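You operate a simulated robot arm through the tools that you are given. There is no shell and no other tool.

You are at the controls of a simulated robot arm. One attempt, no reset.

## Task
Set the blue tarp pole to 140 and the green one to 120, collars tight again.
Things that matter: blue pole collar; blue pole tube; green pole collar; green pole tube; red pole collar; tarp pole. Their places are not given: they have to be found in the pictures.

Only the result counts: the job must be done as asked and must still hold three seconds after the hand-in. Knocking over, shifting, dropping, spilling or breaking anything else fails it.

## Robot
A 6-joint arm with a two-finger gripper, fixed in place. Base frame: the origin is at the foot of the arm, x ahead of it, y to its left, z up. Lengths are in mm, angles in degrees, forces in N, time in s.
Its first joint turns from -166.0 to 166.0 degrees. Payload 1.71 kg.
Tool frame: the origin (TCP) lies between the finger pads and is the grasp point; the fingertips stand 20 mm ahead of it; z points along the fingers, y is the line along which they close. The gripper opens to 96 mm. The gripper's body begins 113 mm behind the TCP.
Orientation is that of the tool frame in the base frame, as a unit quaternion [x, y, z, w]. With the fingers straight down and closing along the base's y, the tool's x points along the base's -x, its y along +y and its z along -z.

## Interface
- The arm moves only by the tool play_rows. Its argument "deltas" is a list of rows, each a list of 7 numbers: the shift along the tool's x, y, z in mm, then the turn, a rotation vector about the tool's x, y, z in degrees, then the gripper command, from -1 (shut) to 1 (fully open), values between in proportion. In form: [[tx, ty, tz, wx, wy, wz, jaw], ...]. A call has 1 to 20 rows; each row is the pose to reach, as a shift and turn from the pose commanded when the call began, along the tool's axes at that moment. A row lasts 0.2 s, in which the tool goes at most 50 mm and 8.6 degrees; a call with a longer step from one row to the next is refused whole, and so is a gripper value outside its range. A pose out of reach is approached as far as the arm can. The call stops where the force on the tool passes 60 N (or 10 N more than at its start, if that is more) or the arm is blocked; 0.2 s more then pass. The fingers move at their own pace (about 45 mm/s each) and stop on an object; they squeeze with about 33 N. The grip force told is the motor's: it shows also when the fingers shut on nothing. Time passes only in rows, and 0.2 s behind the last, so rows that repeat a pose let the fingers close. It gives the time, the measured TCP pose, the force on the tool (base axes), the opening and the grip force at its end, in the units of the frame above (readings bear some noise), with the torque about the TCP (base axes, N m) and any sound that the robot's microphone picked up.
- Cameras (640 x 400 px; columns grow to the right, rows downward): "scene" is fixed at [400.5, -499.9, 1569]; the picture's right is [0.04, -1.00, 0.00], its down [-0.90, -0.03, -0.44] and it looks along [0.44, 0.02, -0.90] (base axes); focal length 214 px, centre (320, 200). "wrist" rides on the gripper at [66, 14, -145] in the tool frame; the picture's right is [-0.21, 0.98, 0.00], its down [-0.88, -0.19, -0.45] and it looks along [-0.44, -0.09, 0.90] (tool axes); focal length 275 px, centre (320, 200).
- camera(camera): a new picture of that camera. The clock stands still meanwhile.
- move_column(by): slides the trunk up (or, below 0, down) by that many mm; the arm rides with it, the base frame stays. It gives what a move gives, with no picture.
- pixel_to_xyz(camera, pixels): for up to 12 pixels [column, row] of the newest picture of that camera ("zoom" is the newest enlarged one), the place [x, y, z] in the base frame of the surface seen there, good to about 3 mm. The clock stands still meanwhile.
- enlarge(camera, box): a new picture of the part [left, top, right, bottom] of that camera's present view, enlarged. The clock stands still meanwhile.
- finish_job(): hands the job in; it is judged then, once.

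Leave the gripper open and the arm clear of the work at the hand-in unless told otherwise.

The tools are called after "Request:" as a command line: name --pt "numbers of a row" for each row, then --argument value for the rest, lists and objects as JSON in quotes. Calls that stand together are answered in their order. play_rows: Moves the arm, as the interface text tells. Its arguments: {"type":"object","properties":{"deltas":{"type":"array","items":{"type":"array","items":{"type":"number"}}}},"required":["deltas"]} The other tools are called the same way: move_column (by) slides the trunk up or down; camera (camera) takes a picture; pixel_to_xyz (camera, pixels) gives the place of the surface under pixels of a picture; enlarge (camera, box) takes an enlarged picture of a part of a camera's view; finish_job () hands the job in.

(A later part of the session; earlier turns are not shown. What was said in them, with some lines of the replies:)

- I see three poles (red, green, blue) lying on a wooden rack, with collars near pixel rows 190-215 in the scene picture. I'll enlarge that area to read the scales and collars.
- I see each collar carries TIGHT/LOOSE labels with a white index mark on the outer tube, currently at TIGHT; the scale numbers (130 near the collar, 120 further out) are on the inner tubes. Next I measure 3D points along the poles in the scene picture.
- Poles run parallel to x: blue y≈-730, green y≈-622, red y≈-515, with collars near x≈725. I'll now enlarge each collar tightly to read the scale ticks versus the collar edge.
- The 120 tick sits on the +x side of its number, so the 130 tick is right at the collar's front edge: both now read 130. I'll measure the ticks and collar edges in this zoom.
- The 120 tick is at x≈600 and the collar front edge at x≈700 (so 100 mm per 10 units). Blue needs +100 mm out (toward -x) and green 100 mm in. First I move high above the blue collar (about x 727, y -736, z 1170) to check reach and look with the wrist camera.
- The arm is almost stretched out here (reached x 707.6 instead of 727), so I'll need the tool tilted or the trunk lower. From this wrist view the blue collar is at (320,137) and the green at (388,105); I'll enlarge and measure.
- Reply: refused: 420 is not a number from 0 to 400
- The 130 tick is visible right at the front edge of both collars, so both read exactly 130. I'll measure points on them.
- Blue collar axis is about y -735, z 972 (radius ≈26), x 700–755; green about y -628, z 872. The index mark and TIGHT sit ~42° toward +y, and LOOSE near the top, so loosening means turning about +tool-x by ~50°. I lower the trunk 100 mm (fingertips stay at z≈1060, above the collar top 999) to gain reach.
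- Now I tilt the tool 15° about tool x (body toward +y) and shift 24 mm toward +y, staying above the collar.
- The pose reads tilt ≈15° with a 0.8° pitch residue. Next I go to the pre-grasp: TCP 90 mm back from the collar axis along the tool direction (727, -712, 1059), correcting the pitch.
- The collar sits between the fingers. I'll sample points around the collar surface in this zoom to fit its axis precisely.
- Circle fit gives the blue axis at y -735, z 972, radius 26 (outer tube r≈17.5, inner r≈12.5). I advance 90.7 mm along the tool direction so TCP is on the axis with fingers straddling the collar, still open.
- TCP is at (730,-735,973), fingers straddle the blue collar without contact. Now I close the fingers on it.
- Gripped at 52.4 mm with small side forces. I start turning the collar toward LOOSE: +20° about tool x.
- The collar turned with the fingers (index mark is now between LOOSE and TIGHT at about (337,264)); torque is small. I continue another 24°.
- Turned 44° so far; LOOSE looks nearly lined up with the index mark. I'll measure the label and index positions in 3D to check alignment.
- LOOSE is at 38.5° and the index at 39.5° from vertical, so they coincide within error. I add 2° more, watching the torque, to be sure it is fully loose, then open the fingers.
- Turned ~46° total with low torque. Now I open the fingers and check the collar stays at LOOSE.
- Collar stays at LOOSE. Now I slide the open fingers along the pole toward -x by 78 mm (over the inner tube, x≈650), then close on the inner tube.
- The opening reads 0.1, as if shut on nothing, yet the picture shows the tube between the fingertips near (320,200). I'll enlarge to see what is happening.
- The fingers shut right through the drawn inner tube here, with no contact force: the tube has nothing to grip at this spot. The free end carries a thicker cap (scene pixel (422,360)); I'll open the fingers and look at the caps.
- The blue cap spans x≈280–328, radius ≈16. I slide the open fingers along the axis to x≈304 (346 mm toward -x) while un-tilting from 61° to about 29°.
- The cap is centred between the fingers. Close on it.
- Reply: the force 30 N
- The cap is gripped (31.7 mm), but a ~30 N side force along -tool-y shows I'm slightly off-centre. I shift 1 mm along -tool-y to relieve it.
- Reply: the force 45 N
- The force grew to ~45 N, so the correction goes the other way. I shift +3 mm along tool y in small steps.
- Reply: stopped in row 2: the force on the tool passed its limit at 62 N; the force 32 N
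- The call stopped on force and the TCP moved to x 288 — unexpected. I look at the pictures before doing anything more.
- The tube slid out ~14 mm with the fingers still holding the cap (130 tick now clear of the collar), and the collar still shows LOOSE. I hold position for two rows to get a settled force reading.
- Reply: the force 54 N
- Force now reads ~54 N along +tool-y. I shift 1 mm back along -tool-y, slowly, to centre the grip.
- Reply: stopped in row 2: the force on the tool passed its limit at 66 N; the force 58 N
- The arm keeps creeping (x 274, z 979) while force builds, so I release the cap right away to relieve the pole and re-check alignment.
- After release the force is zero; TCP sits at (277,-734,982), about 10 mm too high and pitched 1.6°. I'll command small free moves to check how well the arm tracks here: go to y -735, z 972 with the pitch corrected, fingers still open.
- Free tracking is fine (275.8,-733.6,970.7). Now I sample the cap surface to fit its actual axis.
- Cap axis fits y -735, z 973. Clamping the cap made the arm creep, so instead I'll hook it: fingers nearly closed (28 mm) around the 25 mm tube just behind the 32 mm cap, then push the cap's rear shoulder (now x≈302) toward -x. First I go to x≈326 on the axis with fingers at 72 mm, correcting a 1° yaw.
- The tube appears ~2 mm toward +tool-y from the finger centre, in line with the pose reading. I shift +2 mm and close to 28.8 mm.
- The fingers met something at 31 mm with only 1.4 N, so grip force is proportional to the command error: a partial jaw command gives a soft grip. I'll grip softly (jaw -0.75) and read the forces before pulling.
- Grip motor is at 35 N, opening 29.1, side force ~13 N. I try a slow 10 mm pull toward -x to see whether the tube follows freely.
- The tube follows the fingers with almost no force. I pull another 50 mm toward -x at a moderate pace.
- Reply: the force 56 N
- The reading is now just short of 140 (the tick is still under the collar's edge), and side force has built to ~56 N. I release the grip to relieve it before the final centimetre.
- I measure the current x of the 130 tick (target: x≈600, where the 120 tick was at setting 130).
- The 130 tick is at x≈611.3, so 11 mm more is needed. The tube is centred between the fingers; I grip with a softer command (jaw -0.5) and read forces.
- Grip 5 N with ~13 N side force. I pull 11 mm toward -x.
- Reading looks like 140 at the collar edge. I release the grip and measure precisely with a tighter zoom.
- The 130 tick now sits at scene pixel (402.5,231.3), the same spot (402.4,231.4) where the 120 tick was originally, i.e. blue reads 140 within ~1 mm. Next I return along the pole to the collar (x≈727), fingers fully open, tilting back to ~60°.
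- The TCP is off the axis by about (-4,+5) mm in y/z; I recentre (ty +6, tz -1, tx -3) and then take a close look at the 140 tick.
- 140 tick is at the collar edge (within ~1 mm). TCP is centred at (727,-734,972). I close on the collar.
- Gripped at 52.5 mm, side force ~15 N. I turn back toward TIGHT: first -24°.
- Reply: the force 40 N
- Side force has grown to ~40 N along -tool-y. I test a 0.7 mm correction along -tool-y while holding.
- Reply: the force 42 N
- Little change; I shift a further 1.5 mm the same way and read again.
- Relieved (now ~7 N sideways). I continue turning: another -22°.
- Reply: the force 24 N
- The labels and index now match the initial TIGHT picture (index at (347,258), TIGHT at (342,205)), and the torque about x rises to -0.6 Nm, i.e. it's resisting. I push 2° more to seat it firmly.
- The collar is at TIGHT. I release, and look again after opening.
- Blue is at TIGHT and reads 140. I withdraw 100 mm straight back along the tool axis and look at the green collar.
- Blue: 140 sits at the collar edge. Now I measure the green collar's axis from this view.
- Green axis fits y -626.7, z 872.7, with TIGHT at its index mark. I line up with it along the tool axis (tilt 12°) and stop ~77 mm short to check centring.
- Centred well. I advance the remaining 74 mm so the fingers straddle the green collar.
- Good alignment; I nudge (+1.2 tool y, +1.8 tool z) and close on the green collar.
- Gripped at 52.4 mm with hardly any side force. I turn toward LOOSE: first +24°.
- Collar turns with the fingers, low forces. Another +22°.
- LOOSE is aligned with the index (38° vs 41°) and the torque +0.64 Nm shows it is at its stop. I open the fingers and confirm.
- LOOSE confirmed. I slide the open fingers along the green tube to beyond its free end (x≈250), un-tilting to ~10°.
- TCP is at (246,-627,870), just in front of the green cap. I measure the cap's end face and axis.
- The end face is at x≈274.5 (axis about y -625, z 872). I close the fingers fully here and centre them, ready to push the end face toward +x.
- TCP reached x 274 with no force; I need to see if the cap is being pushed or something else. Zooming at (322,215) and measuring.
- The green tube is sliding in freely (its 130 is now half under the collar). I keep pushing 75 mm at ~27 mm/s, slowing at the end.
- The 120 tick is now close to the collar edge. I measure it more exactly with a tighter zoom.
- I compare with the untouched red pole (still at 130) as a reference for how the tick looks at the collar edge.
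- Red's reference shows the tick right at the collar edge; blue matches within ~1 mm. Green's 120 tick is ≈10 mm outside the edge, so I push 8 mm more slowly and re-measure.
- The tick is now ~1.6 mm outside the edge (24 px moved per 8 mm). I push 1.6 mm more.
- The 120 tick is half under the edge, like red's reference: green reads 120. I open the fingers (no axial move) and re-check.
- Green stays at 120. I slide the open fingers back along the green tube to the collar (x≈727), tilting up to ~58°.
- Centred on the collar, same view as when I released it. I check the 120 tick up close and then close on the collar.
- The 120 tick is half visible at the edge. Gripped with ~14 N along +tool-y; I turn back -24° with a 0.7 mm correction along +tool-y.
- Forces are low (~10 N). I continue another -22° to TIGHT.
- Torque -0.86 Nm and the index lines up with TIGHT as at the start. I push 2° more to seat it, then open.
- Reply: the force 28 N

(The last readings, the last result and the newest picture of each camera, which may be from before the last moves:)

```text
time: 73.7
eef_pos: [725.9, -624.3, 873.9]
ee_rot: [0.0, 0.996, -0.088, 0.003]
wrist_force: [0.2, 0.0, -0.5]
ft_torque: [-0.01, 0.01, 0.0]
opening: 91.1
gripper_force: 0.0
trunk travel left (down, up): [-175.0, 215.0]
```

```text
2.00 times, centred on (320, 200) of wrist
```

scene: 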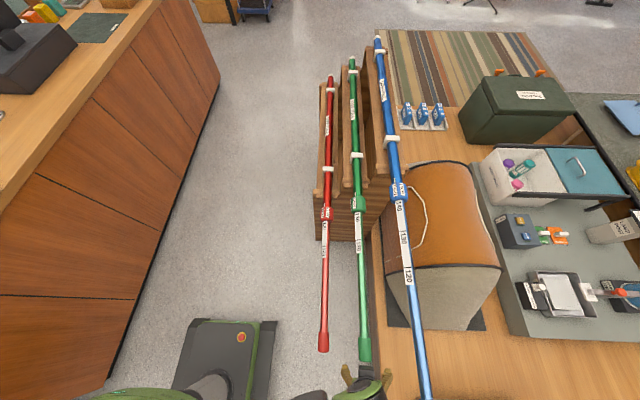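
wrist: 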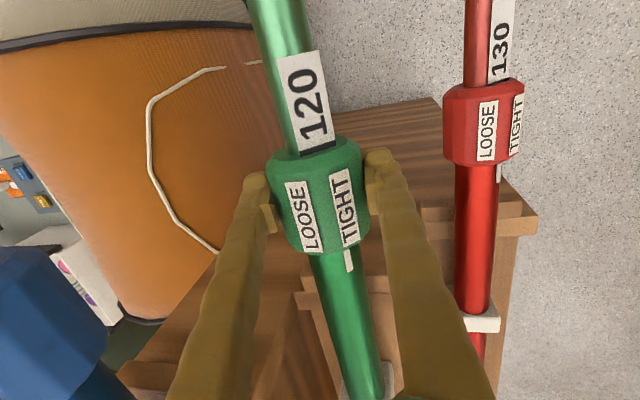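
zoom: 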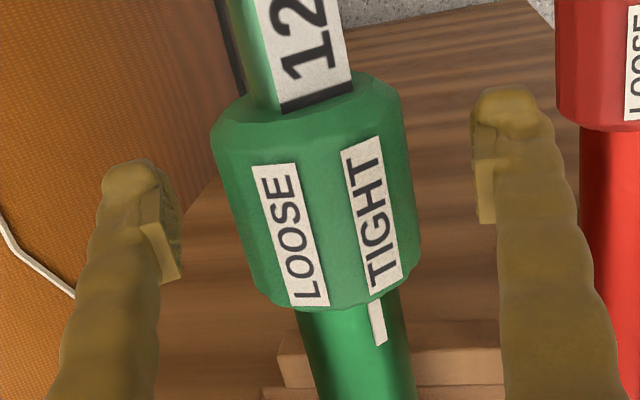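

Green is at TIGHT with 120 at the edge. I withdraw straight back and up, then check both poles from above.

Request:
play_rows --pt "0 0 -25 0 0 0 0.9" --pt "0 0 -60 0 0 0 0.9" --pt "0 0 -100 0 0 0 0.9" --pt "0 0 -140 0 0 0 0.9" --pt "0 -20 -180 0 0 0 0.9" --pt "20 -40 -200 0 0 0 0.9" --pt "20 -40 -200 0 0 0 0.9"

Request:
camera --camera "wrist"

Request:
enlarge --camera "wrist" --box '[200, 60, 440, 210]'

```text
time: 75.3
eef_pos: [706.1, -629.3, 1077.5]
ee_rot: [0.0, 0.996, -0.088, 0.003]
wrist_force: [0.0, -1.1, 0.6]
ft_torque: [0.0, -0.03, 0.03]
opening: 91.3
gripper_force: 0.1
trunk travel left (down, up): [-175.0, 215.0]
```

```text
taken
```

wrist: 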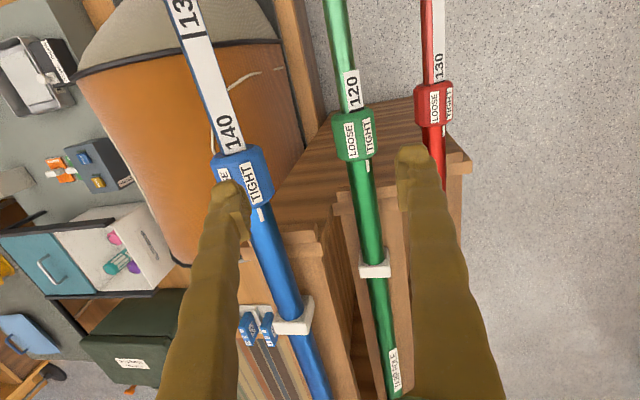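

```text
2.67 times, centred on (320, 135) of wrist
```

zoom: 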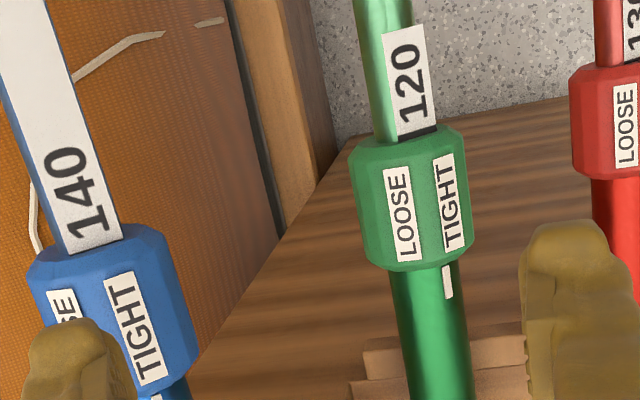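

I zoom on the blue collar edge and measure the 130 tick spacing to the edge for a final check.

Request:
enlarge --camera "wrist" --box '[170, 20, 290, 180]'

Request:
pixel_to_xyz --camera "zoom" --pixels '[[215, 40], [225, 42], [290, 320], [300, 318], [310, 316], [270, 250]]'

Request:
enlarge --camera "wrist" --box '[210, 120, 250, 170]'

Request:
enlarge --camera "wrist" --box '[330, 80, 370, 130]'

```text
2.50 times, centred on (230, 100) of wrist
```

zoom: 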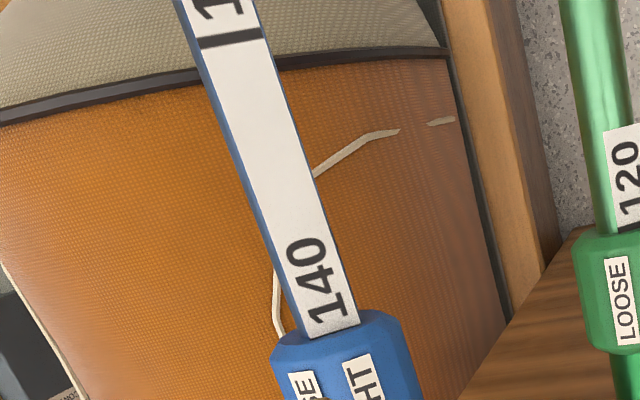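

```text
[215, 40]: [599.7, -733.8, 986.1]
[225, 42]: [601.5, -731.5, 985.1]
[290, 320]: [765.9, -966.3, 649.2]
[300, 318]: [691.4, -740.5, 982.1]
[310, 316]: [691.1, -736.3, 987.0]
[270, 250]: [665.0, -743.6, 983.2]
```

```text
8.00 times, centred on (230, 145) of wrist
```

zoom: 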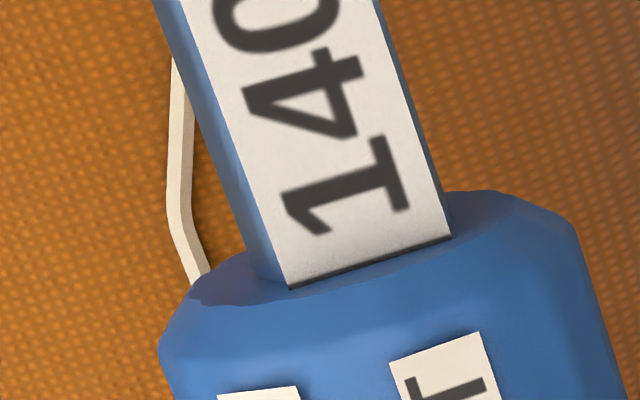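

```text
8.00 times, centred on (350, 105) of wrist
```

zoom: 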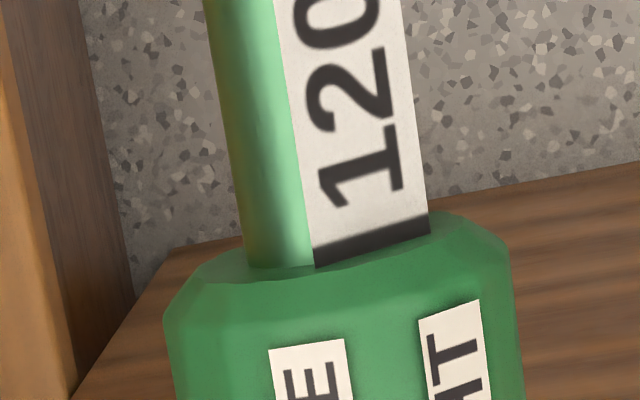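

Blue shows the 140 tick right at the edge (within ~1 mm) and green the 120 tick at the edge (within ~0.6 mm); both collars at TIGHT. I retreat up and back toward the start, fingers open.

Request:
play_rows --pt "0 0 -40 0 0 0 1" --pt "0 0 -80 0 0 0 1" --pt "25 25 -110 0 0 0 1" --pt "50 55 -130 0 0 0 1" --pt "78 85 -150 0 0 0 1" --pt "105 115 -170 0 0 0 1" --pt "130 145 -185 0 0 0 1" --pt "155 175 -199 0 0 0 1" --pt "180 205 -199 0 0 0 1" --pt "205 230 -199 0 0 0 1" --pt "226 248 -199 0 0 0 1" --pt "226 248 -199 0 0 0 1"

Request:
camera --camera "scene"

Request:
enlarge --camera "scene" --box '[290, 150, 450, 250]'

Request:
camera --camera "wrist"

```text
time: 77.9
eef_pos: [478.8, -348.6, 1229.2]
ee_rot: [0.0, 0.996, -0.088, 0.003]
wrist_force: [-0.7, -0.8, -0.4]
ft_torque: [0.0, -0.06, 0.0]
opening: 96.1
gripper_force: 0.0
trunk travel left (down, up): [-175.0, 215.0]
```

```text
taken
```

scene: 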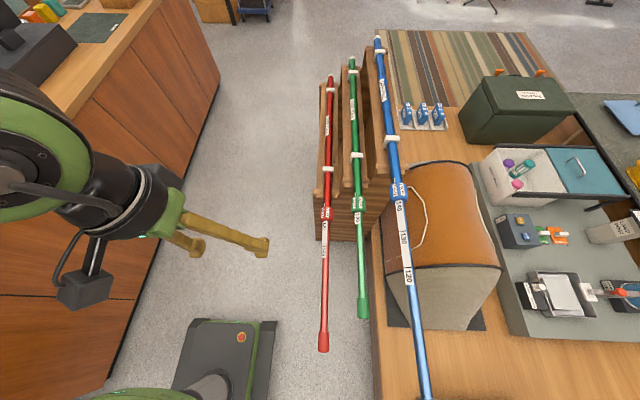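

```text
4.00 times, centred on (370, 200) of scene
```

zoom: 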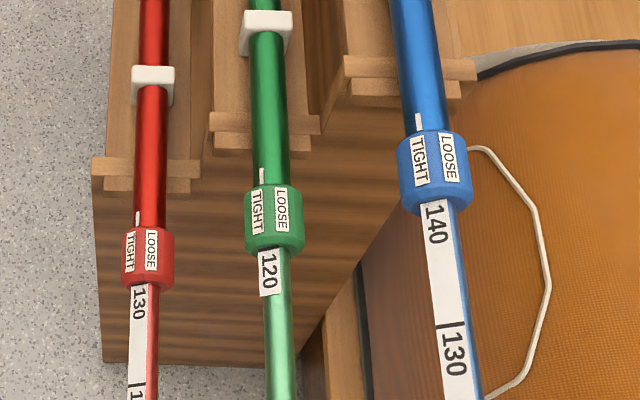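

```text
taken
```

wrist: 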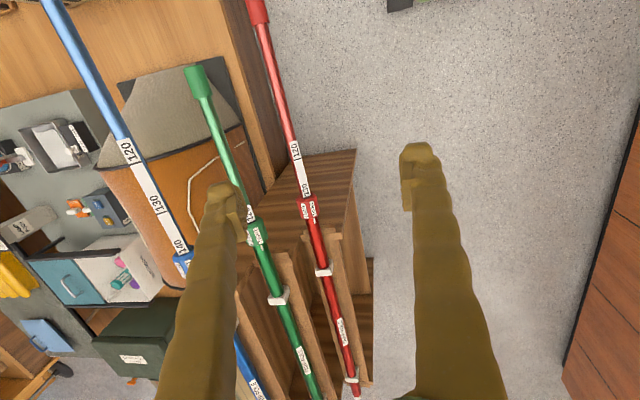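

The final pictures show blue at 140 and green at 120. Both TIGHT labels line up with their index marks exactly as at the start, red is unchanged, and nothing else has moved. The arm is clear with the gripper open, so I hand in.

Request:
finish_job

```text
The job is handed in.
```

I set the blue pole to 140 and the green pole to 120, and turned both collars back to TIGHT. The job is handed in. By the pictures, the blue tick is about 1 mm off the collar edge and the green about 0.6 mm.

- **Collars:** both TIGHT labels line up with their index marks as they did at the start. Each collar resisted when I pushed it past that point.
- **Blue pole handling:** while I was gripping the blue cap, two moves stopped at the 60 N limit and the tube crept out about 28 mm. I released it, re-gripped more gently and finished the pull from there. I saw no lasting shift in the final pictures.
- **Everything else:** the red pole still reads 130 with its collar untouched, and the pictures show nothing else moved. The arm is back near its start position with the gripper open. The trunk is still 100 mm lower than at the start.
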